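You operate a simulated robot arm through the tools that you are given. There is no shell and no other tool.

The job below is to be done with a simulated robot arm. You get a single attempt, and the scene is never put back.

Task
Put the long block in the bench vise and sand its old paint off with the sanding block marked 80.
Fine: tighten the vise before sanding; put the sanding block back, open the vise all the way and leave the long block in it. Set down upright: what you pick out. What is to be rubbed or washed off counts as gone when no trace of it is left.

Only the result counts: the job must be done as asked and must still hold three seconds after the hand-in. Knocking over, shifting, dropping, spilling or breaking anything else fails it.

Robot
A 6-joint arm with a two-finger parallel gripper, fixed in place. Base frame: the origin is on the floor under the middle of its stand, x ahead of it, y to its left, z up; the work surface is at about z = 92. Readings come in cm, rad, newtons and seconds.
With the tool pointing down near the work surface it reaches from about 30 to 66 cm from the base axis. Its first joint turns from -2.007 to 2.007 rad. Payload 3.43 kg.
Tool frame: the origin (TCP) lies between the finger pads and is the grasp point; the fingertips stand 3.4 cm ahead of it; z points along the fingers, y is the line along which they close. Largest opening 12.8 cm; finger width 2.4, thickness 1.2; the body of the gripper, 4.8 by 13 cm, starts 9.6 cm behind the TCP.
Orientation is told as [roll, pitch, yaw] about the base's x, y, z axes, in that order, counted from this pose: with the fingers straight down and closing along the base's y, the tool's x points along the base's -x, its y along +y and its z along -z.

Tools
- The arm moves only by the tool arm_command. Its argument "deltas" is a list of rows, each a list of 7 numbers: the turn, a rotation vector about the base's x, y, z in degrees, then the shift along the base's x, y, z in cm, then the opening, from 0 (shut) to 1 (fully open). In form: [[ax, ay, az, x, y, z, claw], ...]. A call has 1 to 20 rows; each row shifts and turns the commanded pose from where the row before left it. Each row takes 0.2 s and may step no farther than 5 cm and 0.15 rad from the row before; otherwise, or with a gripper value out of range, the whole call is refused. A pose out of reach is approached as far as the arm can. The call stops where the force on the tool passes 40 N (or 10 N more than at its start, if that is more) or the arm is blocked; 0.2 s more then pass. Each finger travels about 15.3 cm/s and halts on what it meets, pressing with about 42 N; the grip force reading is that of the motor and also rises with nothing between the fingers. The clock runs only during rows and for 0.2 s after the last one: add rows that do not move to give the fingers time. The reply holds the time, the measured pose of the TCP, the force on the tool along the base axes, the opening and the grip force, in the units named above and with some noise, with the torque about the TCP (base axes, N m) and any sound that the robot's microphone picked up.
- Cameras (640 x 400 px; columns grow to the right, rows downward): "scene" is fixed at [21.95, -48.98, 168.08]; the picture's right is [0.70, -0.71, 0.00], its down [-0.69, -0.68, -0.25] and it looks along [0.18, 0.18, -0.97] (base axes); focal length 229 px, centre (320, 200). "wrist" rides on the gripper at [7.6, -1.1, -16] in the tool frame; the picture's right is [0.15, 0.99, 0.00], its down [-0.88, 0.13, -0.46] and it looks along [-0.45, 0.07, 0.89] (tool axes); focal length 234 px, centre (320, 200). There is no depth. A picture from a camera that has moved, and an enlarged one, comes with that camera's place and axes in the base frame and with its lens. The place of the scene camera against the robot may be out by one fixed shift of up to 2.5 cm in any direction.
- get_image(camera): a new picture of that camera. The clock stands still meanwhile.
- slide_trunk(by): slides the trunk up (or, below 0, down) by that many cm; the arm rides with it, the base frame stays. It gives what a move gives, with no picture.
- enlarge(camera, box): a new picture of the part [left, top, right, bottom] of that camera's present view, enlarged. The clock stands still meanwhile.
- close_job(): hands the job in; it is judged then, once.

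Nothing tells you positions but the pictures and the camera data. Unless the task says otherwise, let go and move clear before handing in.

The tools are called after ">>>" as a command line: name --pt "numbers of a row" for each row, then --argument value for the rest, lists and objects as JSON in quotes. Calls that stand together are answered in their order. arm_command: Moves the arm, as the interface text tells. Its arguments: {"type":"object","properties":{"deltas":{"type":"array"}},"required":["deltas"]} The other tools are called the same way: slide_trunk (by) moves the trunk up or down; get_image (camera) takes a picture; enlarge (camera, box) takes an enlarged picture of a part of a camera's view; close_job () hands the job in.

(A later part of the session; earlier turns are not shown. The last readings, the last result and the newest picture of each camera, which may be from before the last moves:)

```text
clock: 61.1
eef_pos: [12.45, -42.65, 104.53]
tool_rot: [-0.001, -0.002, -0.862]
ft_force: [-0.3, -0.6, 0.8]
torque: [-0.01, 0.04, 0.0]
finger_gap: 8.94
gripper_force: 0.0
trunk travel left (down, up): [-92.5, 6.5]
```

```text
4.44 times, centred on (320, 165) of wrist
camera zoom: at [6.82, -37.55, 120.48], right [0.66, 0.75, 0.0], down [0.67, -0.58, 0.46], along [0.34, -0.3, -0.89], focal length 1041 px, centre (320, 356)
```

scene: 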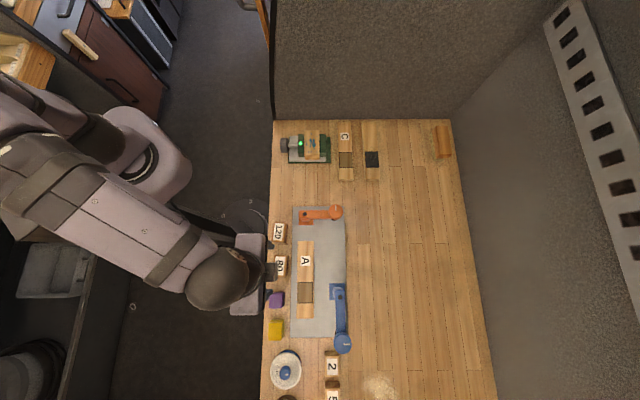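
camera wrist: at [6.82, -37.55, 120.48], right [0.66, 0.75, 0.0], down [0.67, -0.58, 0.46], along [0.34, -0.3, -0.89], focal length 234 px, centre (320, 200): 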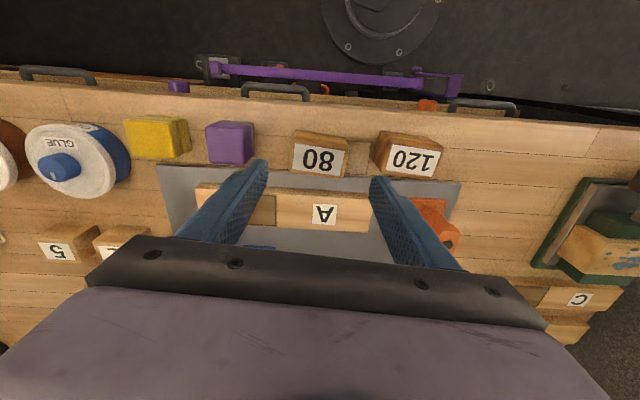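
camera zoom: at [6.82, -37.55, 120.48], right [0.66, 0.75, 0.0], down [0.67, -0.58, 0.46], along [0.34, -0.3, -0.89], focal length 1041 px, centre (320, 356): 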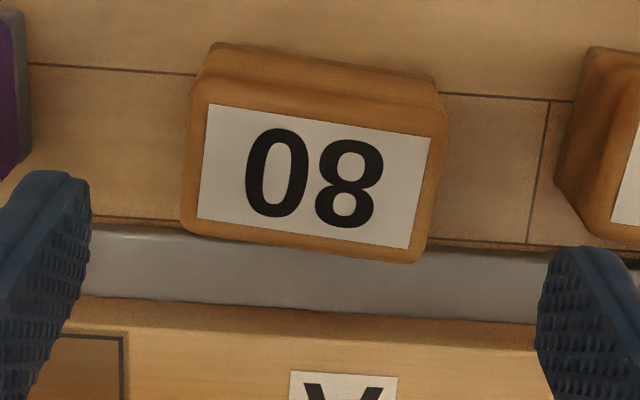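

The alignment agrees with the earlier estimate. Descending to grasp height.

>>> arm_command --pt "0 0 0 0.1 0 -2.5 0.7" --pt "0 0 0 0 0 -2.5 0.7" --pt "0 0 0 0 0 -1.7 0.7" --pt "0 0 0 0 0 -1.2 0.7" --pt "0 0 0 0 0 0 0.7"

>>> get_image --camera "wrist"

```text
clock: 62.3
eef_pos: [12.62, -42.76, 96.72]
tool_rot: [-0.004, -0.002, -0.861]
ft_force: [-0.1, 0.3, -0.2]
torque: [0.01, -0.02, -0.01]
finger_gap: 8.95
gripper_force: 0.0
trunk travel left (down, up): [-92.5, 6.5]
```

```text
taken
camera wrist: at [6.91, -37.59, 112.6], right [0.66, 0.75, 0.0], down [0.67, -0.58, 0.46], along [0.34, -0.3, -0.89], focal length 234 px, centre (320, 200)
```

wrist: 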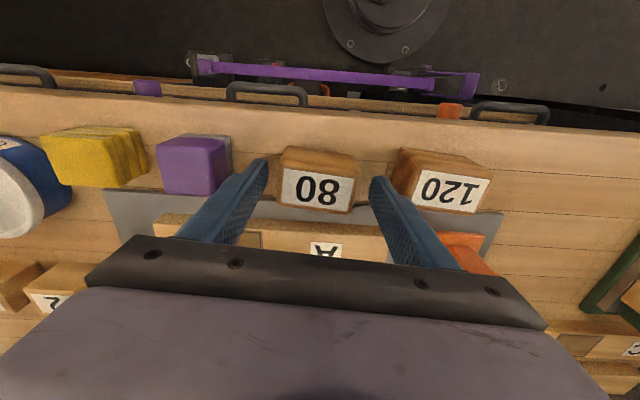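

The fingers straddle "80" with the neighbours clear. I'll close and note this grasp pose, (12.6, −42.75, 96.7) with yaw −0.861, for the return.

>>> arm_command --pt "0 0 0 0 0 0 0.58" --pt "0 0 0 0 0 0 0.48" --pt "0 0 0 0 0 0 0.42" --pt "0 0 0 0 0 0 0.4" --pt "0 0 0 0 0 0 0.4"

>>> enlarge --camera "wrist" --box '[230, 120, 410, 230]'

```text
clock: 63.5
eef_pos: [12.57, -42.73, 96.48]
tool_rot: [-0.001, -0.003, -0.863]
ft_force: [-0.6, -0.9, 0.5]
torque: [0.0, -0.05, 0.01]
finger_gap: 6.11
gripper_force: 42.5
trunk travel left (down, up): [-92.5, 6.5]
```

```text
3.56 times, centred on (320, 175) of wrist
camera zoom: at [6.91, -37.61, 112.62], right [0.66, 0.75, 0.0], down [0.67, -0.58, 0.46], along [0.34, -0.3, -0.89], focal length 833 px, centre (320, 289)
```

zoom: 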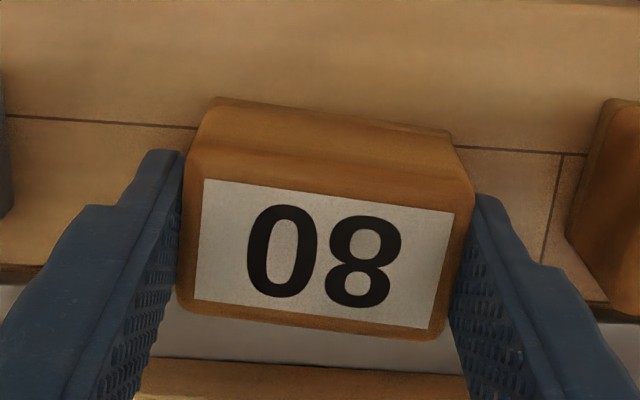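

Held at 6.11 cm with 42 N. I'll lift straight up and check the grip.

>>> arm_command --pt "0 0 0 0 0 1 0.4" --pt "0 0 0 0 0 2.5 0.4" --pt "0 0 0 0 0 3 0.4" --pt "0 0 0 0 0 3.5 0.4" --pt "0 0 0 0 0 3.5 0.4" --pt "0 0 0 0 0 3.5 0.4" --pt "0 0 0 0 0 0 0.4"

>>> get_image --camera "wrist"

```text
clock: 65.1
eef_pos: [12.83, -42.5, 113.68]
tool_rot: [-0.002, 0.001, -0.862]
ft_force: [0.1, 0.4, -1.6]
torque: [-0.01, 0.0, 0.04]
finger_gap: 6.12
gripper_force: 41.9
trunk travel left (down, up): [-92.5, 6.5]
```

```text
taken
camera wrist: at [6.97, -37.51, 129.59], right [0.66, 0.75, 0.0], down [0.67, -0.58, 0.46], along [0.34, -0.3, -0.89], focal length 234 px, centre (320, 200)
```

wrist: 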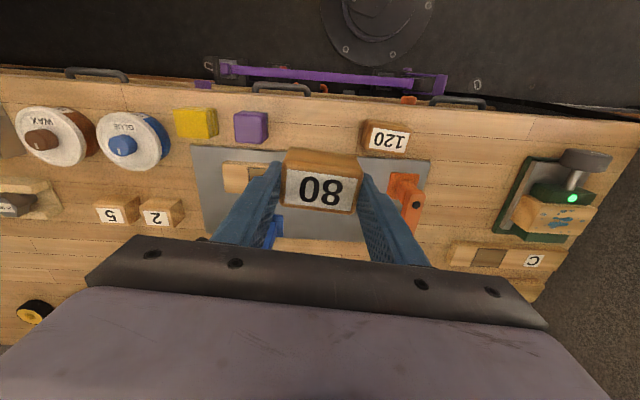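

The sanding block is lifted cleanly. I'll carry it along the bench front to the vise and square it up on the way.

>>> arm_command --pt "0 0 1.1 2.27 2.23 0 0.4" --pt "0 0 1.1 2.27 2.23 0 0.4" --pt "0 0 1.1 2.27 2.23 0 0.4" --pt "0 0 1.1 2.27 2.23 0 0.4" --pt "0 0 0 2.27 2.23 0 0.4" --pt "0 0 0 2.27 2.23 0 0.4" --pt "0 0 0 2.27 2.23 0 0.4" --pt "0 0 0 2.27 2.23 0 0.4" --pt "0 0 0 2.27 2.23 0 0.4" --pt "0 0 0 2.27 2.23 0 0.4" --pt "0 0 0 2.27 2.23 0 0.4" --pt "0 0 0 2.27 2.23 0 0.4" --pt "0 0 0 0 0 0 0.4"

>>> get_image --camera "wrist"

```text
clock: 67.9
eef_pos: [39.85, -15.79, 113.73]
tool_rot: [-0.002, 0.0, -0.785]
ft_force: [0.1, 0.1, -1.5]
torque: [0.01, 0.01, 0.0]
finger_gap: 6.11
gripper_force: 42.2
trunk travel left (down, up): [-92.5, 6.5]
```

```text
taken
camera wrist: at [33.75, -11.24, 129.62], right [0.6, 0.8, 0.0], down [0.71, -0.53, 0.46], along [0.37, -0.27, -0.89], focal length 234 px, centre (320, 200)
```

wrist: 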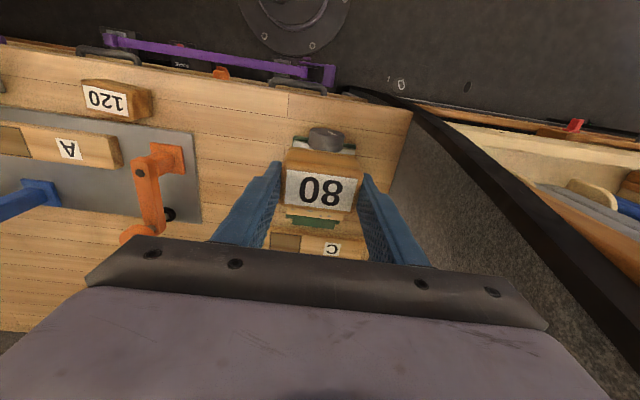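

Now I'll move over the clamped block and come down to just above it.

>>> arm_command --pt "0 0 0 2.31 -1.96 0 0.4" --pt "0 0 0 2.31 -1.96 0 0.4" --pt "0 0 0 2.31 -1.96 0 0.4" --pt "0 0 0 0 0 -2.5 0.4" --pt "0 0 0 0 0 -2.5 0.4" --pt "0 0 0 0 0 -2.5 0.4" --pt "0 0 0 0 0 -1.2 0.4" --pt "0 0 0 0 0 0 0.4"

>>> enlarge --camera "wrist" --box '[220, 70, 420, 250]'

>>> enlarge --camera "scene" --box '[270, 110, 350, 170]'

```text
clock: 69.7
eef_pos: [46.69, -21.8, 104.87]
tool_rot: [-0.002, -0.002, -0.785]
ft_force: [-0.5, 0.0, -1.7]
torque: [0.02, -0.02, -0.03]
finger_gap: 6.13
gripper_force: 42.0
trunk travel left (down, up): [-92.5, 6.5]
```

```text
2.22 times, centred on (320, 160) of wrist
camera zoom: at [40.67, -17.23, 120.88], right [0.6, 0.8, 0.0], down [0.72, -0.53, 0.46], along [0.36, -0.27, -0.89], focal length 520 px, centre (320, 289)
```

zoom: 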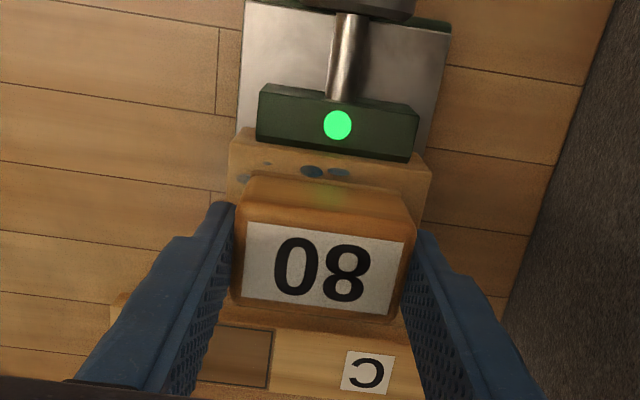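

```text
6.67 times, centred on (310, 140) of scene
camera zoom: at [21.95, -48.98, 168.08], right [0.7, -0.71, 0.0], down [-0.69, -0.68, -0.25], along [0.18, 0.18, -0.97], focal length 1526 px, centre (387, 600)
```

zoom: 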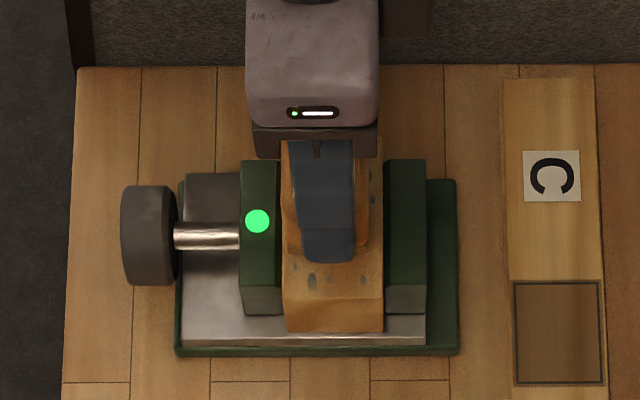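

Well placed. I'll lower slowly until the sanding block touches the paint.

>>> arm_command --pt "0 0 0 0 0 -0.6 0.4" --pt "0 0 0 0 0 -0.5 0.4" --pt "0 0 0 0 0 -0.3 0.4" --pt "0 0 0 0 0 -0.2 0.4" --pt "0 0 0 0 0 0 0.4"

>>> arm_command --pt "0 0 0 0 0 -0.15 0.4" --pt "0 0 0 0 0 -0.15 0.4" --pt "0 0 0 0 0 0 0.4"

>>> arm_command --pt "0 0 0 0 0 -0.1 0.4" --pt "0 0 0 0 0 -0.1 0.4" --pt "0 0 0 0 0 0 0.4"

```text
clock: 70.9
eef_pos: [46.7, -21.79, 103.31]
tool_rot: [-0.002, -0.002, -0.785]
ft_force: [-0.1, -0.9, -1.6]
torque: [0.0, -0.01, -0.01]
finger_gap: 6.09
gripper_force: 42.2
trunk travel left (down, up): [-92.5, 6.5]
```

```text
clock: 71.7
eef_pos: [46.66, -21.8, 102.92]
tool_rot: [-0.002, -0.002, -0.785]
ft_force: [0.1, -0.7, -1.0]
torque: [-0.03, -0.01, 0.0]
finger_gap: 6.09
gripper_force: 41.8
trunk travel left (down, up): [-92.5, 6.5]
```

```text
clock: 72.5
eef_pos: [46.86, -21.69, 102.83]
tool_rot: [-0.002, -0.003, -0.785]
ft_force: [0.9, -0.7, 0.7]
torque: [0.02, -0.05, 0.0]
finger_gap: 6.1
gripper_force: 41.8
trunk travel left (down, up): [-92.5, 6.5]
```

Contact is starting at z ≈ 102.8. I'll press a bit more.

>>> arm_command --pt "0 0 0 0 0 -0.1 0.4" --pt "0 0 0 0 0 -0.05 0.4" --pt "0 0 0 0 0 0 0.4"

```text
clock: 73.3
eef_pos: [46.77, -21.79, 102.86]
tool_rot: [-0.002, -0.007, -0.785]
ft_force: [0.5, -0.2, 12.6]
torque: [0.19, -0.01, -0.02]
finger_gap: 6.1
gripper_force: 42.1
trunk travel left (down, up): [-92.5, 6.5]
```

About 13 N of pressure. Now the first strokes along the block's length.

>>> arm_command --pt "0 0 0 0.5 0.5 0 0.4" --pt "0 0 0 0.5 0.5 0 0.4" --pt "0 0 0 0.5 0.5 0 0.4" --pt "0 0 0 -0.5 -0.5 0 0.4" --pt "0 0 0 -0.5 -0.5 0 0.4" --pt "0 0 0 -0.5 -0.5 0 0.4" --pt "0 0 0 -0.5 -0.5 0 0.4" --pt "0 0 0 -0.5 -0.5 0 0.4" --pt "0 0 0 -0.5 -0.5 0 0.4" --pt "0 0 0 0 0 0 0.4"

>>> enlarge --camera "scene" --box '[270, 110, 350, 170]'

>>> enlarge --camera "wrist" --box '[220, 70, 420, 250]'

```text
clock: 75.5
eef_pos: [45.21, -23.1, 102.77]
tool_rot: [-0.004, -0.004, -0.784]
ft_force: [5.9, 5.1, 19.0]
torque: [0.47, -0.42, -0.03]
finger_gap: 6.1
gripper_force: 42.1
trunk travel left (down, up): [-92.5, 6.5]
```

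```text
6.67 times, centred on (310, 140) of scene
camera zoom: at [21.95, -48.98, 168.08], right [0.7, -0.71, 0.0], down [-0.69, -0.68, -0.25], along [0.18, 0.18, -0.97], focal length 1526 px, centre (387, 600)
```

zoom: 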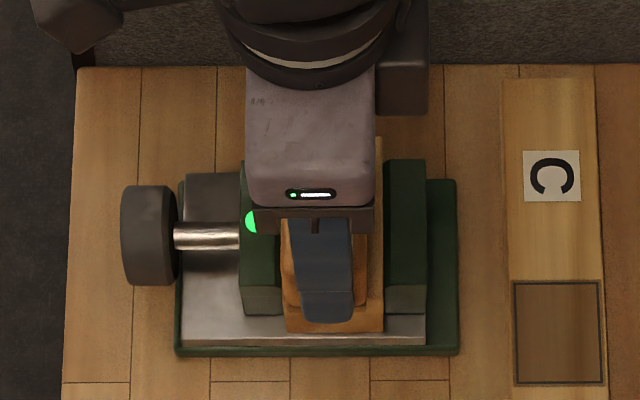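

```text
2.22 times, centred on (320, 160) of wrist
camera zoom: at [39.1, -18.56, 118.72], right [0.6, 0.8, 0.0], down [0.71, -0.53, 0.46], along [0.37, -0.28, -0.89], focal length 520 px, centre (320, 289)
```

zoom: 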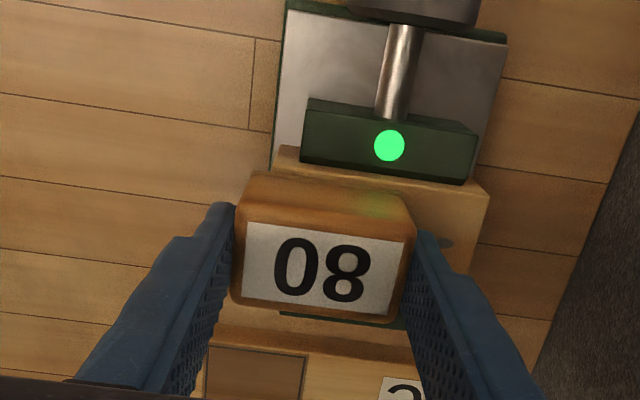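

The paint comes off where the block has rubbed. I'll continue with overlapping lanes, first shifted toward the moving jaw.

>>> arm_command --pt "0 0 0 0.22 0.78 0 0.4" --pt "0 0 0 0.22 0.78 0 0.4" --pt "0 0 0 0.5 0.5 0 0.4" --pt "0 0 0 0.5 0.5 0 0.4" --pt "0 0 0 0.5 0.5 0 0.4" --pt "0 0 0 0.5 0.5 0 0.4" --pt "0 0 0 0.5 0.5 0 0.4" --pt "0 0 0 -0.5 -0.5 0 0.4" --pt "0 0 0 -0.5 -0.5 0 0.4" --pt "0 0 0 -0.5 -0.5 0 0.4" --pt "0 0 0 -0.5 -0.5 0 0.4" --pt "0 0 0 -0.5 -0.5 0 0.4" --pt "0 0 0 -0.5 -0.5 0 0.4" --pt "0 0 0 -0.5 -0.5 0 0.4" --pt "0 0 0 0 0 0 0.4"

```text
clock: 78.7
eef_pos: [44.74, -22.55, 102.88]
tool_rot: [-0.002, -0.004, -0.785]
ft_force: [4.6, 5.2, 16.4]
torque: [0.4, -0.41, -0.02]
finger_gap: 6.14
gripper_force: 41.6
trunk travel left (down, up): [-92.5, 6.5]
```

Good. Next lane, shifted toward the fixed jaw.

>>> arm_command --pt "0 0 0 0.818 0.182 0 0.4" --pt "0 0 0 0.818 0.182 0 0.4" --pt "0 0 0 0.818 0.182 0 0.4" --pt "0 0 0 0.818 0.182 0 0.4" --pt "0 0 0 0.5 0.5 0 0.4" --pt "0 0 0 0.5 0.5 0 0.4" --pt "0 0 0 0.5 0.5 0 0.4" --pt "0 0 0 -0.5 -0.5 0 0.4" --pt "0 0 0 -0.5 -0.5 0 0.4" --pt "0 0 0 -0.5 -0.5 0 0.4" --pt "0 0 0 -0.5 -0.5 0 0.4" --pt "0 0 0 -0.5 -0.5 0 0.4" --pt "0 0 0 -0.5 -0.5 0 0.4" --pt "0 0 0 -0.5 -0.5 0 0.4" --pt "0 0 0 0 0 0 0.4"

>>> enlarge --camera "wrist" --box '[220, 70, 420, 250]'

>>> enlarge --camera "scene" --box '[270, 110, 350, 170]'

```text
clock: 81.9
eef_pos: [45.9, -23.99, 102.82]
tool_rot: [-0.003, -0.005, -0.784]
ft_force: [3.7, 3.8, 17.0]
torque: [0.41, -0.26, -0.05]
finger_gap: 6.1
gripper_force: 41.4
trunk travel left (down, up): [-92.5, 6.5]
```

```text
2.22 times, centred on (320, 160) of wrist
camera zoom: at [39.84, -19.34, 118.69], right [0.6, 0.8, 0.0], down [0.71, -0.53, 0.46], along [0.37, -0.28, -0.89], focal length 520 px, centre (320, 289)
```

zoom: 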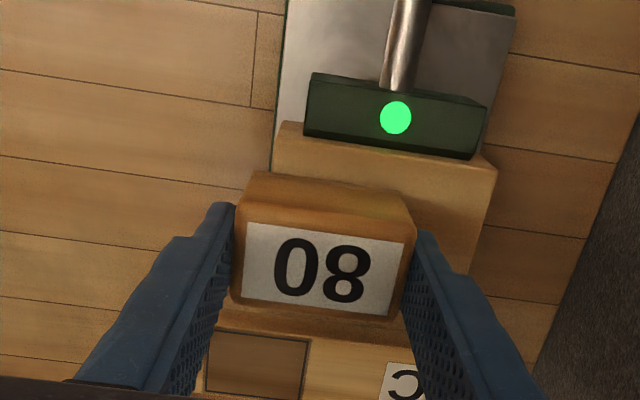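

```text
6.67 times, centred on (310, 140) of scene
camera zoom: at [21.95, -48.98, 168.08], right [0.7, -0.71, 0.0], down [-0.69, -0.68, -0.25], along [0.18, 0.18, -0.97], focal length 1526 px, centre (387, 600)
```

zoom: 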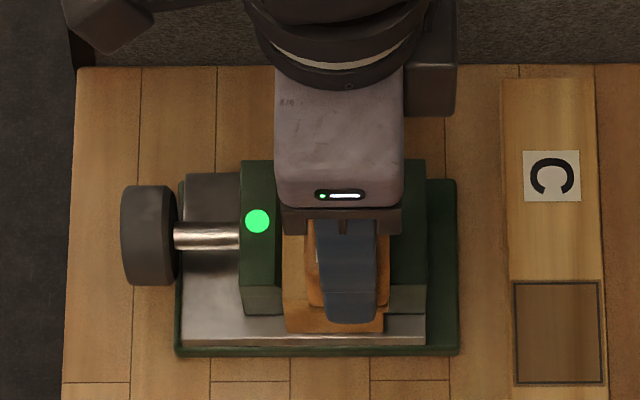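

The visible part is clean. One more pass down the middle, then I'll lift off and inspect.

>>> arm_command --pt "0 0 0 0.146 0.854 0 0.4" --pt "0 0 0 0.146 0.854 0 0.4" --pt "0 0 0 0.5 0.5 0 0.4" --pt "0 0 0 0.5 0.5 0 0.4" --pt "0 0 0 0.5 0.5 0 0.4" --pt "0 0 0 0.5 0.5 0 0.4" --pt "0 0 0 0.5 0.5 0 0.4" --pt "0 0 0 -0.5 -0.5 0 0.4" --pt "0 0 0 -0.5 -0.5 0 0.4" --pt "0 0 0 -0.5 -0.5 0 0.4" --pt "0 0 0 0 0 0.5 0.4" --pt "0 0 0 0 0 1.5 0.4" --pt "0 0 0 -1 1 3 0.4" --pt "0 0 0 -2.5 2.5 3 0.4" --pt "0 0 0 -2.5 2.5 3 0.4" --pt "0 0 0 -2 2 0 0.4" --pt "0 0 0 0 0 0 0.4"

>>> enlarge --camera "scene" --box '[296, 126, 336, 166]'

>>> get_image --camera "wrist"

```text
clock: 85.5
eef_pos: [39.31, -13.36, 113.8]
tool_rot: [-0.002, 0.001, -0.786]
ft_force: [0.4, -0.1, -1.0]
torque: [0.03, -0.01, 0.02]
finger_gap: 6.1
gripper_force: 42.1
trunk travel left (down, up): [-92.5, 6.5]
```

```text
10.00 times, centred on (316, 146) of scene
camera zoom: at [21.95, -48.98, 168.08], right [0.7, -0.71, 0.0], down [-0.69, -0.68, -0.25], along [0.18, 0.18, -0.97], focal length 2290 px, centre (360, 740)
```

zoom: 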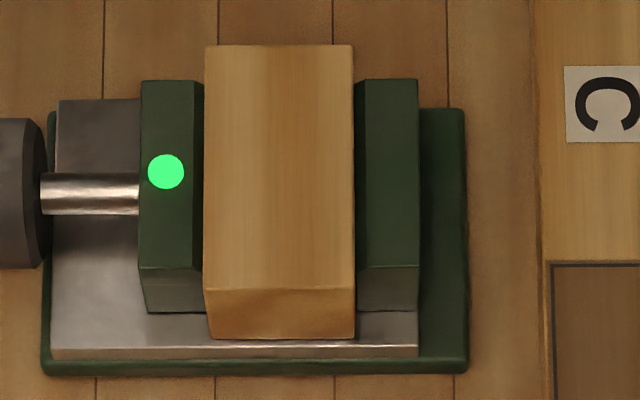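

```text
taken
camera wrist: at [33.29, -8.78, 129.69], right [0.6, 0.8, 0.0], down [0.71, -0.53, 0.46], along [0.36, -0.27, -0.89], focal length 234 px, centre (320, 200)
```

wrist: 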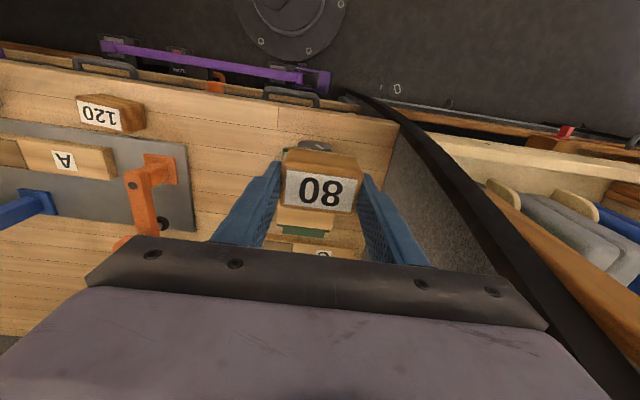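

The block looks bare. I'll zoom in further to check for faint traces before putting the sanding block away.

>>> enlarge --camera "scene" --box '[298, 128, 322, 144]'

>>> enlarge --camera "scene" --box '[298, 142, 322, 160]'

```text
16.00 times, centred on (310, 136) of scene
camera zoom: at [21.95, -48.98, 168.08], right [0.7, -0.71, 0.0], down [-0.69, -0.68, -0.25], along [0.18, 0.18, -0.97], focal length 3663 px, centre (480, 1224)
```

zoom: 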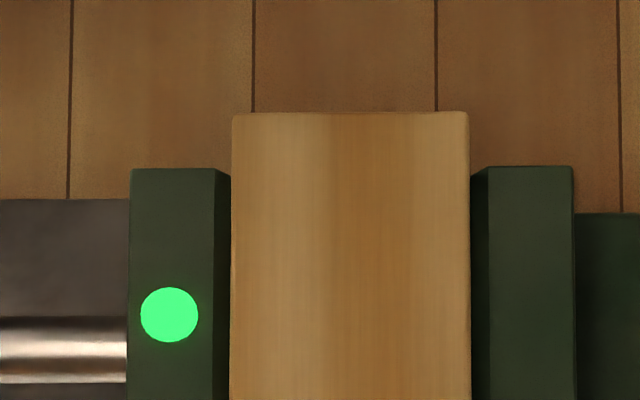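

```text
16.00 times, centred on (310, 151) of scene
camera zoom: at [21.95, -48.98, 168.08], right [0.7, -0.71, 0.0], down [-0.69, -0.68, -0.25], along [0.18, 0.18, -0.97], focal length 3663 px, centre (480, 984)
```

zoom: 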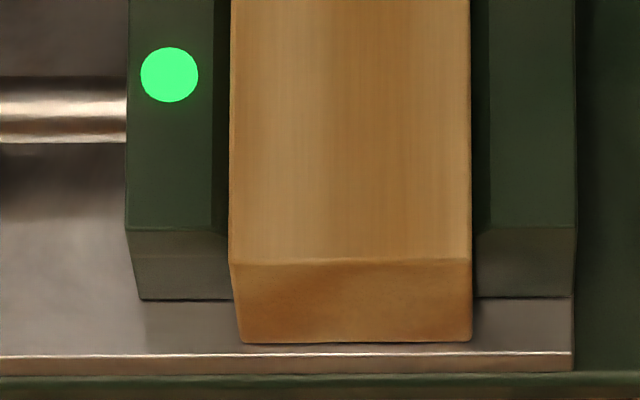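

No traces left. Now I'll carry the sanding block back to its place, matching its original position and yaw.

>>> arm_command --pt "0 0 -1.1 -2.055 -2.26 0 0.4" --pt "0 0 -1.1 -2.055 -2.26 0 0.4" --pt "0 0 -1.1 -2.055 -2.26 0 0.4" --pt "0 0 -1.1 -2.055 -2.26 0 0.4" --pt "0 0 0 -2.055 -2.26 0 0.4" --pt "0 0 0 -2.055 -2.26 0 0.4" --pt "0 0 0 -2.055 -2.26 0 0.4" --pt "0 0 0 -2.055 -2.26 0 0.4" --pt "0 0 0 -2.055 -2.26 0 0.4" --pt "0 0 0 -2.055 -2.26 0 0.4" --pt "0 0 0 -2.055 -2.26 0 0.4" --pt "0 0 0 -2.055 -2.26 0 0.4" --pt "0 0 0 -2.055 -2.26 0 0.4" --pt "0 0 0 0 0 0 0.4"

>>> get_image --camera "wrist"

```text
clock: 88.5
eef_pos: [12.47, -42.63, 113.78]
tool_rot: [-0.005, -0.002, -0.861]
ft_force: [-0.1, -0.1, -1.1]
torque: [-0.05, 0.0, 0.01]
finger_gap: 6.1
gripper_force: 42.0
trunk travel left (down, up): [-92.5, 6.5]
```

```text
taken
camera wrist: at [6.79, -37.6, 129.54], right [0.66, 0.75, 0.0], down [0.67, -0.58, 0.46], along [0.34, -0.3, -0.89], focal length 234 px, centre (320, 200)
```

wrist: 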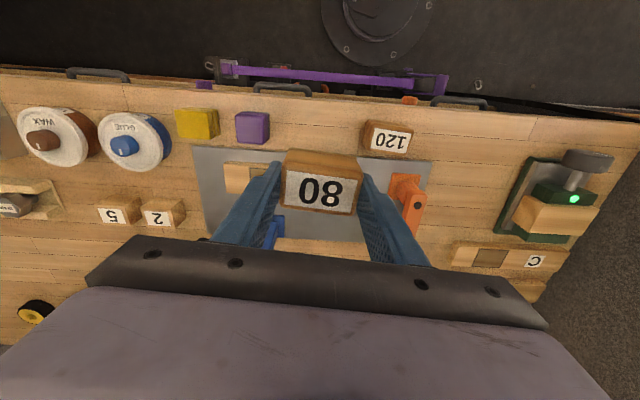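

I'm back over its original spot. I'll descend with a small correction.

>>> arm_command --pt "0 0 0 0.12 -0.01 -3.5 0.4" --pt "0 0 0 0 0 -3.5 0.4" --pt "0 0 0 0 0 -3.5 0.4" --pt "0 0 0 0 0 -3.0 0.4" --pt "0 0 0 0 0 -1.7 0.4" --pt "0 0 0 0 0 -1.0 0.4" --pt "0 0 0 0 0 0 0.4"

>>> arm_command --pt "0 0 0 0 0 -0.3 0.4" --pt "0 0 0 0 0 -0.2 0.4" --pt "0 0 0 0 0 0 0.4"

>>> arm_command --pt "0 0 0 0 0 -0.15 0.4" --pt "0 0 0 0 0 -0.1 0.4" --pt "0 0 0 0 0 0 0.4"

>>> get_image --camera "wrist"

```text
clock: 90.1
eef_pos: [12.68, -42.61, 97.39]
tool_rot: [0.0, 0.0, -0.864]
ft_force: [1.1, -0.1, -2.3]
torque: [0.0, -0.01, 0.01]
finger_gap: 6.13
gripper_force: 41.5
trunk travel left (down, up): [-92.5, 6.5]
```

```text
clock: 90.9
eef_pos: [12.59, -42.86, 96.94]
tool_rot: [0.0, -0.001, -0.863]
ft_force: [-1.0, -0.1, -1.3]
torque: [-0.01, 0.0, -0.03]
finger_gap: 6.13
gripper_force: 42.3
trunk travel left (down, up): [-92.5, 6.5]
```

```text
clock: 91.7
eef_pos: [12.57, -42.66, 96.65]
tool_rot: [-0.001, -0.002, -0.862]
ft_force: [0.9, -1.3, -1.6]
torque: [-0.01, -0.02, 0.01]
finger_gap: 6.11
gripper_force: 42.2
trunk travel left (down, up): [-92.5, 6.5]
```

```text
taken
camera wrist: at [6.91, -37.68, 112.67], right [0.66, 0.75, 0.0], down [0.67, -0.58, 0.46], along [0.34, -0.3, -0.89], focal length 234 px, centre (320, 200)
```

wrist: 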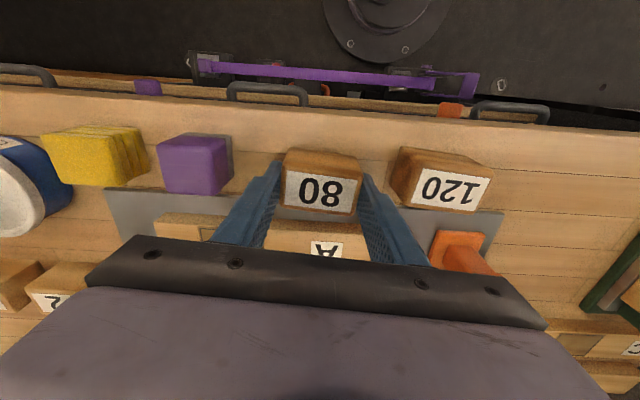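

Nearly down. I'll lower the last millimetre until contact, then release.

>>> arm_command --pt "0 0 0 0 0.05 -0.08 0.4" --pt "0 0 0 0 0 -0.07 0.4" --pt "0 0 0 0 0 0 0.4"

```text
clock: 92.5
eef_pos: [12.71, -42.56, 96.62]
tool_rot: [-0.004, -0.001, -0.862]
ft_force: [0.6, -0.4, 3.1]
torque: [0.01, -0.1, -0.01]
finger_gap: 6.14
gripper_force: 42.3
trunk travel left (down, up): [-92.5, 6.5]
```

Contact with the bench. Opening gently and lifting clear.

>>> arm_command --pt "0 0 0 0 0 0 0.5" --pt "0 0 0 0 0 0 0.55" --pt "0 0 0 0 0 0 0.62" --pt "0 0 0 0 0 0 0.66" --pt "0 0 0 0 0 1.5 0.66" --pt "0 0 0 0 0 3 0.66" --pt "0 0 0 0 0 4 0.66" --pt "0 0 0 0 0 4 0.66" --pt "0 0 0 0 0 4 0.66" --pt "0 0 0 0 0 0 0.66"

>>> get_image --camera "wrist"

>>> enlarge --camera "wrist" --box '[270, 105, 430, 180]'

```text
clock: 94.7
eef_pos: [12.63, -42.73, 113.13]
tool_rot: [-0.001, 0.0, -0.863]
ft_force: [-0.3, 0.4, -1.1]
torque: [-0.01, 0.0, 0.04]
finger_gap: 8.46
gripper_force: 0.1
trunk travel left (down, up): [-92.5, 6.5]
```

```text
taken
camera wrist: at [6.95, -37.63, 129.05], right [0.66, 0.75, 0.0], down [0.67, -0.58, 0.46], along [0.34, -0.3, -0.89], focal length 234 px, centre (320, 200)
```

wrist: 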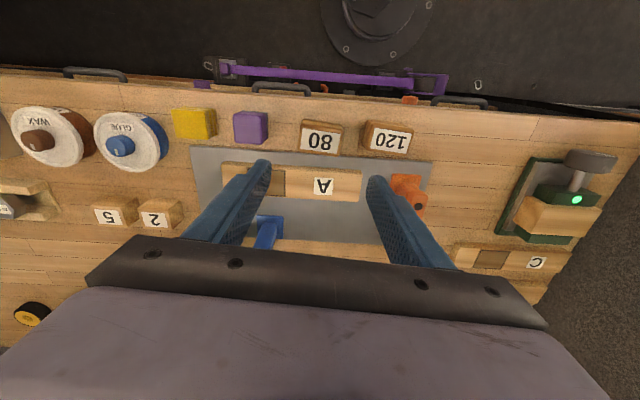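

```text
4.00 times, centred on (350, 142) of wrist
camera zoom: at [6.95, -37.63, 129.05], right [0.66, 0.75, 0.0], down [0.67, -0.58, 0.46], along [0.34, -0.3, -0.89], focal length 937 px, centre (200, 430)
```

zoom: 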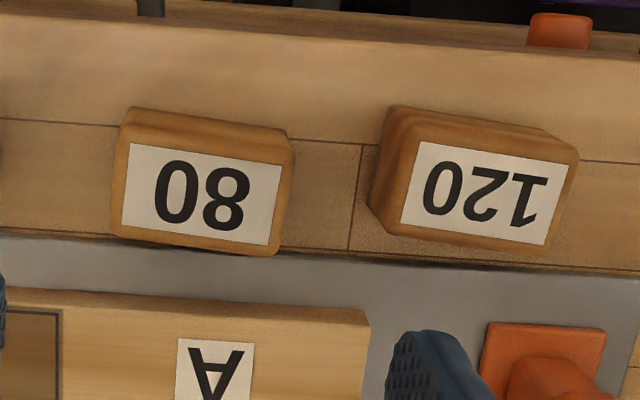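

The "80" block is back beside "120". I'll zoom in to verify its position against the original.

>>> enlarge --camera "wrist" --box '[295, 115, 355, 165]'

>>> get_image --camera "scene"

```text
8.00 times, centred on (325, 140) of wrist
camera zoom: at [6.95, -37.63, 129.05], right [0.66, 0.75, 0.0], down [0.67, -0.58, 0.46], along [0.34, -0.3, -0.89], focal length 1873 px, centre (280, 680)
```

zoom: 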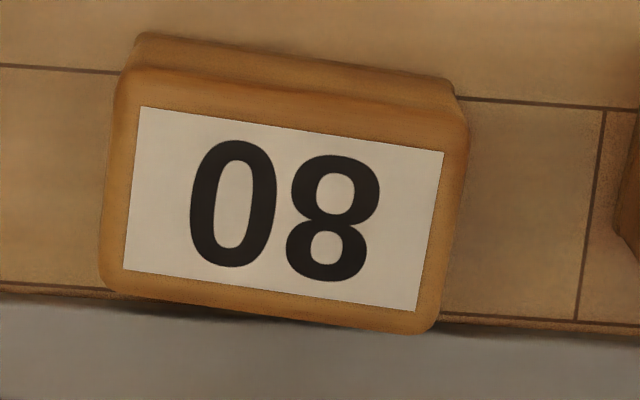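

```text
taken
```

scene: 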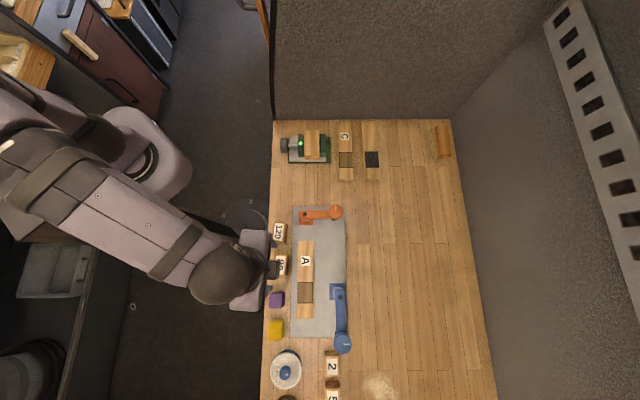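

The sanding block is back within about 1 mm of its original spot. Now I'll return to the wheel to open the vise.

>>> arm_command --pt "0 0 1.1 2.258 2.346 0 0.6" --pt "0 0 1.1 2.258 2.346 0 0.6" --pt "0 0 1.1 2.258 2.346 0 0.6" --pt "0 0 1.15 2.258 2.346 0 0.6" --pt "0 0 0 2.258 2.346 0 0.6" --pt "0 0 0 2.258 2.346 0 0.6" --pt "0 0 0 2.258 2.346 0 0.6" --pt "0 0 0 2.258 2.346 0 0.6" --pt "0 0 0 2.258 2.346 0 0.6" --pt "0 0 0 2.258 2.346 0 0.6" --pt "0 0 0 2.258 2.346 0 0.6" --pt "0 0 0 2.258 2.346 0 0.6" --pt "0 0 0 0 0 0 0.6"

>>> get_image --camera "wrist"

>>> enlarge --camera "wrist" --box '[250, 100, 390, 240]'

```text
clock: 97.5
eef_pos: [39.75, -14.47, 113.11]
tool_rot: [-0.001, 0.0, -0.786]
ft_force: [-0.3, 0.6, -0.5]
torque: [-0.02, -0.03, 0.07]
finger_gap: 7.69
gripper_force: 0.1
trunk travel left (down, up): [-92.5, 6.5]
```

```text
taken
camera wrist: at [33.63, -9.84, 129.03], right [0.6, 0.8, 0.0], down [0.72, -0.53, 0.46], along [0.37, -0.27, -0.89], focal length 234 px, centre (320, 200)
```

wrist: 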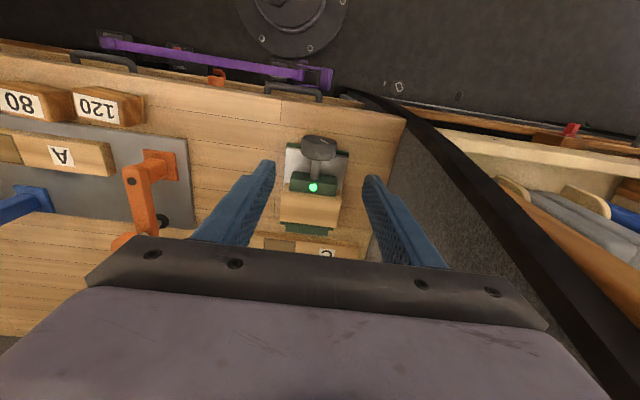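

```text
2.86 times, centred on (320, 170) of wrist
camera zoom: at [33.63, -9.84, 129.03], right [0.6, 0.8, 0.0], down [0.72, -0.53, 0.46], along [0.37, -0.27, -0.89], focal length 669 px, centre (320, 286)
```

zoom: 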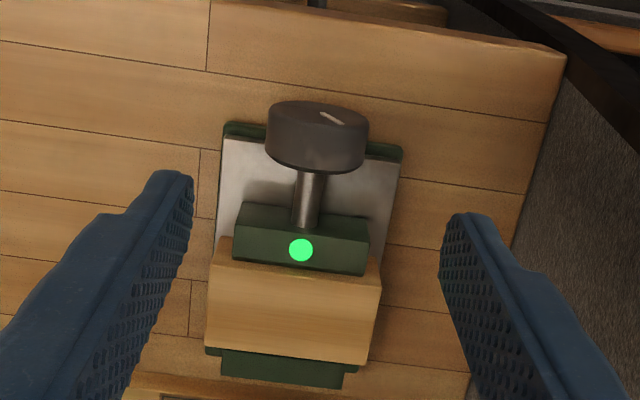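

The sanded face looks clean from here too. I'll descend to straddle the wheel.

>>> arm_command --pt "0 0 0 0 0 -3.5 0.55" --pt "0 0 0 0 0 -3.5 0.55" --pt "0 0 0 0 0 -3 0.55" --pt "0 0 0 0 0 -2 0.55" --pt "0 0 0 0 0 -1.5 0.55" --pt "0 0 0 0 0 -1.0 0.55" --pt "0 0 0 0 0 0 0.55"

>>> enlarge --camera "wrist" --box '[250, 130, 390, 230]'

```text
clock: 99.1
eef_pos: [39.71, -14.41, 98.56]
tool_rot: [-0.001, -0.001, -0.784]
ft_force: [0.9, 0.7, -0.5]
torque: [-0.01, 0.01, 0.01]
finger_gap: 7.02
gripper_force: 0.1
trunk travel left (down, up): [-92.5, 6.5]
```

```text
4.00 times, centred on (320, 180) of wrist
camera zoom: at [33.66, -9.81, 114.5], right [0.6, 0.8, 0.0], down [0.72, -0.53, 0.46], along [0.37, -0.27, -0.89], focal length 937 px, centre (320, 280)
```

zoom: 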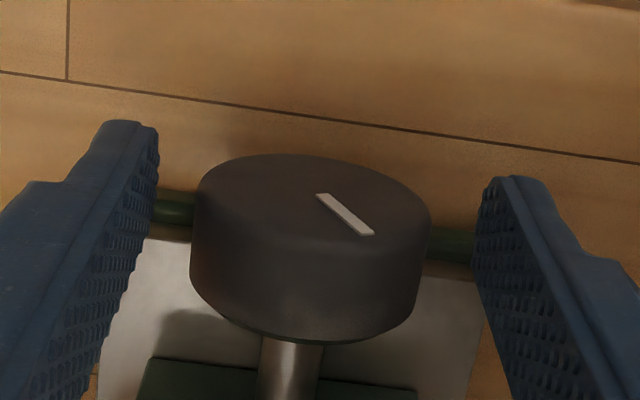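

Centred within about 0.1 cm. Now I'll tilt to +45° around the wheel with the fingers open, then grip and turn counter-clockwise.

>>> arm_command --pt "0 0 0 -0.07 -0.07 0 0.5" --pt "5.303 -5.303 0 -0.194 -0.194 -0.018 0.5" --pt "5.303 -5.303 0 -0.191 -0.191 -0.054 0.49" --pt "5.303 -5.303 0 -0.184 -0.184 -0.088 0.48" --pt "5.303 -5.303 0 -0.174 -0.174 -0.121 0.47" --pt "5.303 -5.303 0 -0.161 -0.161 -0.153 0.46" --pt "5.303 -5.303 0 -0.146 -0.146 -0.181 0.46" --pt "0 0 0 0 0 0 0.46"

>>> enlarge --camera "wrist" --box '[250, 130, 390, 230]'

```text
clock: 100.9
eef_pos: [38.82, -15.53, 97.9]
tool_rot: [0.783, -0.002, -0.786]
ft_force: [0.4, -0.3, 0.5]
torque: [-0.02, -0.04, 0.01]
finger_gap: 5.91
gripper_force: 0.0
trunk travel left (down, up): [-92.5, 6.5]
```

```text
4.00 times, centred on (320, 180) of wrist
camera zoom: at [24.81, -18.68, 108.46], right [0.39, 0.6, 0.7], down [0.46, -0.78, 0.42], along [0.8, 0.16, -0.58], focal length 937 px, centre (320, 280)
```

zoom: 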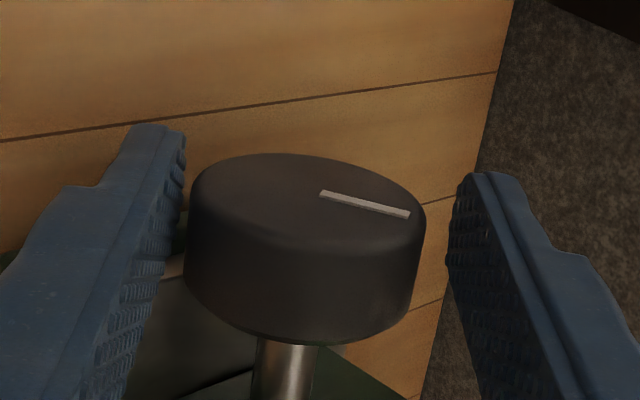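

I'll centre slightly and grip the wheel.

>>> arm_command --pt "0 0 0 -0.07 -0.07 -0.1 0.42" --pt "0 0 0 0 0 0 0.28" --pt "0 0 0 0 0 0 0.28" --pt "0 0 0 0 0 0 0.28"

```text
clock: 101.9
eef_pos: [38.61, -15.7, 97.81]
tool_rot: [0.782, 0.0, -0.786]
ft_force: [-1.9, -1.9, -6.6]
torque: [-0.28, -0.09, -0.12]
finger_gap: 4.88
gripper_force: 45.0
trunk travel left (down, up): [-92.5, 6.5]
```

Gripped with low force. Now I'll turn counter-clockwise to loosen, following the wheel's travel toward the robot.

>>> arm_command --pt "-5.303 5.303 0 0.12 0.172 0.181 0.28" --pt "-5.303 5.303 0 0.135 0.187 0.153 0.28" --pt "-5.303 5.303 0 0.148 0.2 0.121 0.28" --pt "-5.303 5.303 0 0.158 0.21 0.088 0.28" --pt "-5.303 5.303 0 0.165 0.217 0.054 0.28" --pt "-5.303 5.303 0 0.168 0.22 0.018 0.28" --pt "-5.303 5.303 0 0.168 0.22 -0.018 0.28" --pt "0 0 0 0 0 0 0.28"

>>> enlarge --camera "scene" --box '[276, 126, 336, 166]'

>>> enlarge --camera "wrist" --box '[250, 130, 390, 230]'

```text
clock: 103.7
eef_pos: [39.92, -14.2, 98.46]
tool_rot: [-0.134, -0.004, -0.782]
ft_force: [9.1, -6.8, 6.0]
torque: [-0.02, -0.07, 0.52]
finger_gap: 4.89
gripper_force: 45.0
trunk travel left (down, up): [-92.5, 6.5]
```

```text
10.00 times, centred on (306, 146) of scene
camera zoom: at [21.95, -48.98, 168.08], right [0.7, -0.71, 0.0], down [-0.69, -0.68, -0.25], along [0.18, 0.18, -0.97], focal length 2290 px, centre (460, 740)
```

zoom: 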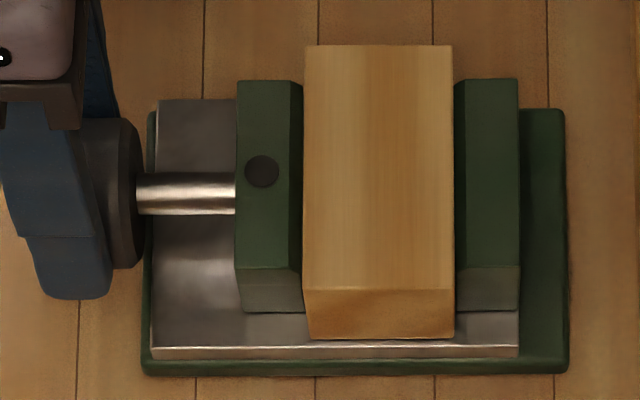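

```text
4.00 times, centred on (320, 180) of wrist
camera zoom: at [35.2, -8.16, 114.43], right [0.59, 0.8, -0.13], down [0.76, -0.48, 0.44], along [0.29, -0.36, -0.89], focal length 937 px, centre (320, 280)
```

zoom: 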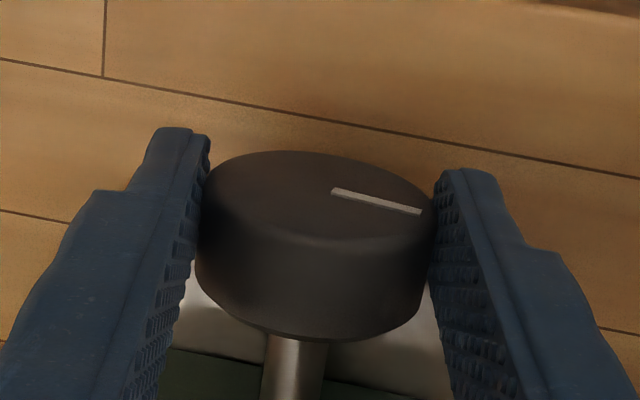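

The lamp is off and the jaw is retreating. I'll reset the hand to +45° and repeat.

>>> arm_command --pt "0 0 0 0 0 0 0.42" --pt "0 0 0 0 0 0 0.48" --pt "5.303 -5.303 0 -0.194 -0.194 0.018 0.49" --pt "5.303 -5.303 0 -0.194 -0.194 -0.018 0.49" --pt "5.303 -5.303 0 -0.191 -0.191 -0.054 0.49" --pt "5.303 -5.303 0 -0.184 -0.184 -0.088 0.48" --pt "5.303 -5.303 0 -0.174 -0.174 -0.121 0.47" --pt "5.303 -5.303 0 -0.161 -0.161 -0.153 0.46" --pt "5.303 -5.303 0 -0.146 -0.146 -0.181 0.46" --pt "0 0 0 0 0 0 0.46"

>>> enlarge --camera "wrist" --box '[250, 130, 390, 230]'

```text
clock: 105.9
eef_pos: [38.55, -15.4, 97.87]
tool_rot: [0.783, 0.0, -0.785]
ft_force: [-0.3, -0.1, -0.5]
torque: [-0.02, -0.01, -0.01]
finger_gap: 5.89
gripper_force: 0.1
trunk travel left (down, up): [-92.5, 6.5]
```

```text
4.00 times, centred on (320, 180) of wrist
camera zoom: at [24.6, -18.55, 108.36], right [0.39, 0.6, 0.7], down [0.46, -0.78, 0.42], along [0.8, 0.16, -0.58], focal length 937 px, centre (320, 280)
```

zoom: 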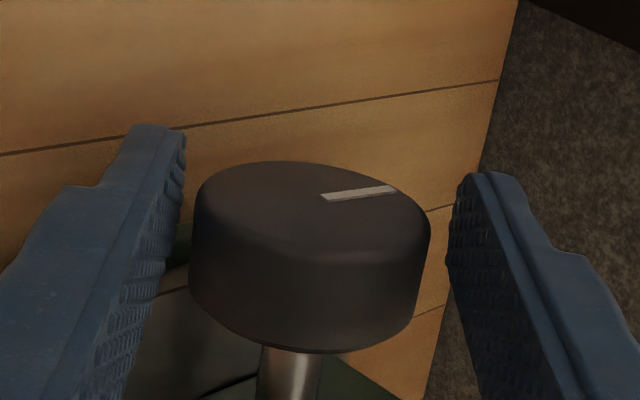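

Good. Grip and turn again.

>>> arm_command --pt "0 0 0 -0.03 -0.03 -0.04 0.42" --pt "0 0 0 0 0 0 0.28" --pt "0 0 0 0 0 0 0.28" --pt "-5.303 5.303 0 0.138 0.154 0.181 0.28" --pt "-5.303 5.303 0 0.153 0.169 0.153 0.28" --pt "-5.303 5.303 0 0.166 0.182 0.121 0.28" --pt "-5.303 5.303 0 0.176 0.192 0.088 0.28" --pt "-5.303 5.303 0 0.183 0.199 0.054 0.28" --pt "-5.303 5.303 0 0.186 0.202 0.018 0.28" --pt "-5.303 5.303 0 0.186 0.202 -0.018 0.28" --pt "0 0 0 0 0 0 0.28"

>>> enlarge --camera "scene" --box '[276, 126, 336, 166]'

```text
clock: 108.3
eef_pos: [39.62, -14.08, 98.5]
tool_rot: [-0.135, -0.001, -0.782]
ft_force: [2.6, 6.0, 4.8]
torque: [0.67, 0.51, 0.69]
finger_gap: 4.85
gripper_force: 45.0
trunk travel left (down, up): [-92.5, 6.5]
```

```text
10.00 times, centred on (306, 146) of scene
camera zoom: at [21.95, -48.98, 168.08], right [0.7, -0.71, 0.0], down [-0.69, -0.68, -0.25], along [0.18, 0.18, -0.97], focal length 2290 px, centre (460, 740)
```

zoom: 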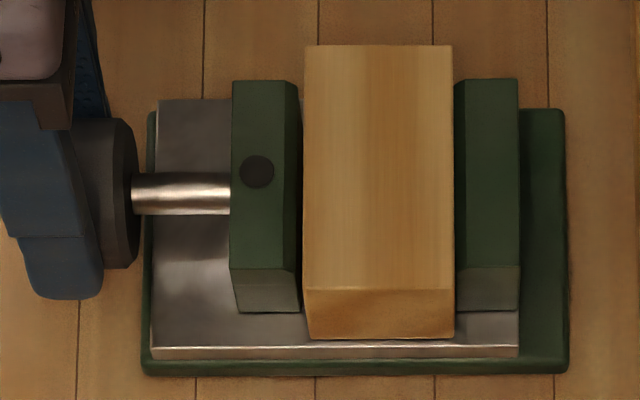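

The jaw moves about 0.17 cm per stroke, and it still needs about 0.6 cm to get back to where it started, possibly more. I'll run the full ratchet cycle in one call.

>>> arm_command --pt "0 0 0 0 0 0 0.42" --pt "0 0 0 0 0 0 0.48" --pt "5.303 -5.303 0 -0.194 -0.194 0.018 0.49" --pt "5.303 -5.303 0 -0.194 -0.194 -0.018 0.49" --pt "5.303 -5.303 0 -0.191 -0.191 -0.054 0.49" --pt "5.303 -5.303 0 -0.184 -0.184 -0.088 0.48" --pt "5.303 -5.303 0 -0.174 -0.174 -0.121 0.47" --pt "5.303 -5.303 0 -0.161 -0.161 -0.153 0.46" --pt "5.303 -5.303 0 -0.146 -0.146 -0.181 0.46" --pt "0 0 0 0 0 0 0.42" --pt "0 0 0 0 0 0 0.28" --pt "0 0 0 0 0 0 0.28" --pt "-5.303 5.303 0 0.131 0.161 0.181 0.28" --pt "-5.303 5.303 0 0.146 0.176 0.153 0.28" --pt "-5.303 5.303 0 0.159 0.189 0.121 0.28" --pt "-5.303 5.303 0 0.169 0.199 0.088 0.28" --pt "-5.303 5.303 0 0.176 0.206 0.054 0.28" --pt "-5.303 5.303 0 0.179 0.209 0.018 0.28" --pt "-5.303 5.303 0 0.179 0.209 -0.018 0.28" --pt "0 0 0 0 0 0 0.28"

>>> enlarge --camera "scene" --box '[276, 126, 336, 166]'

>>> enlarge --camera "wrist" --box '[250, 130, 390, 230]'

```text
clock: 112.5
eef_pos: [39.59, -13.99, 98.49]
tool_rot: [-0.137, -0.003, -0.782]
ft_force: [5.8, 2.8, 10.8]
torque: [0.43, 0.26, 0.63]
finger_gap: 4.9
gripper_force: 44.8
trunk travel left (down, up): [-92.5, 6.5]
```

```text
10.00 times, centred on (306, 146) of scene
camera zoom: at [21.95, -48.98, 168.08], right [0.7, -0.71, 0.0], down [-0.69, -0.68, -0.25], along [0.18, 0.18, -0.97], focal length 2290 px, centre (460, 740)
```

zoom: 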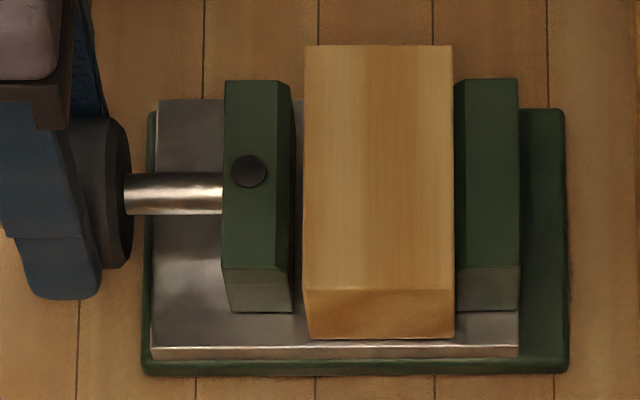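

```text
4.00 times, centred on (320, 180) of wrist
camera zoom: at [34.95, -7.89, 114.41], right [0.59, 0.8, -0.13], down [0.76, -0.48, 0.44], along [0.28, -0.36, -0.89], focal length 937 px, centre (320, 280)
```

zoom: 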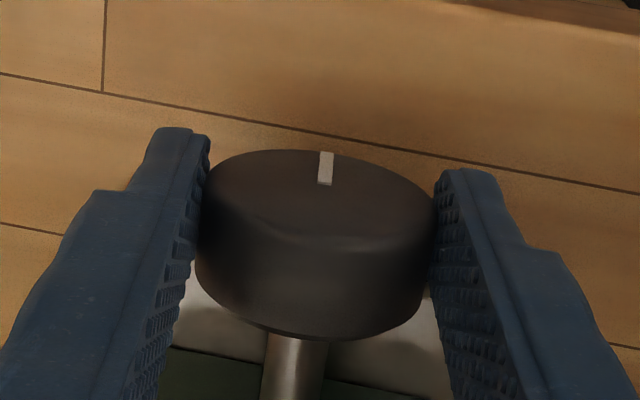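

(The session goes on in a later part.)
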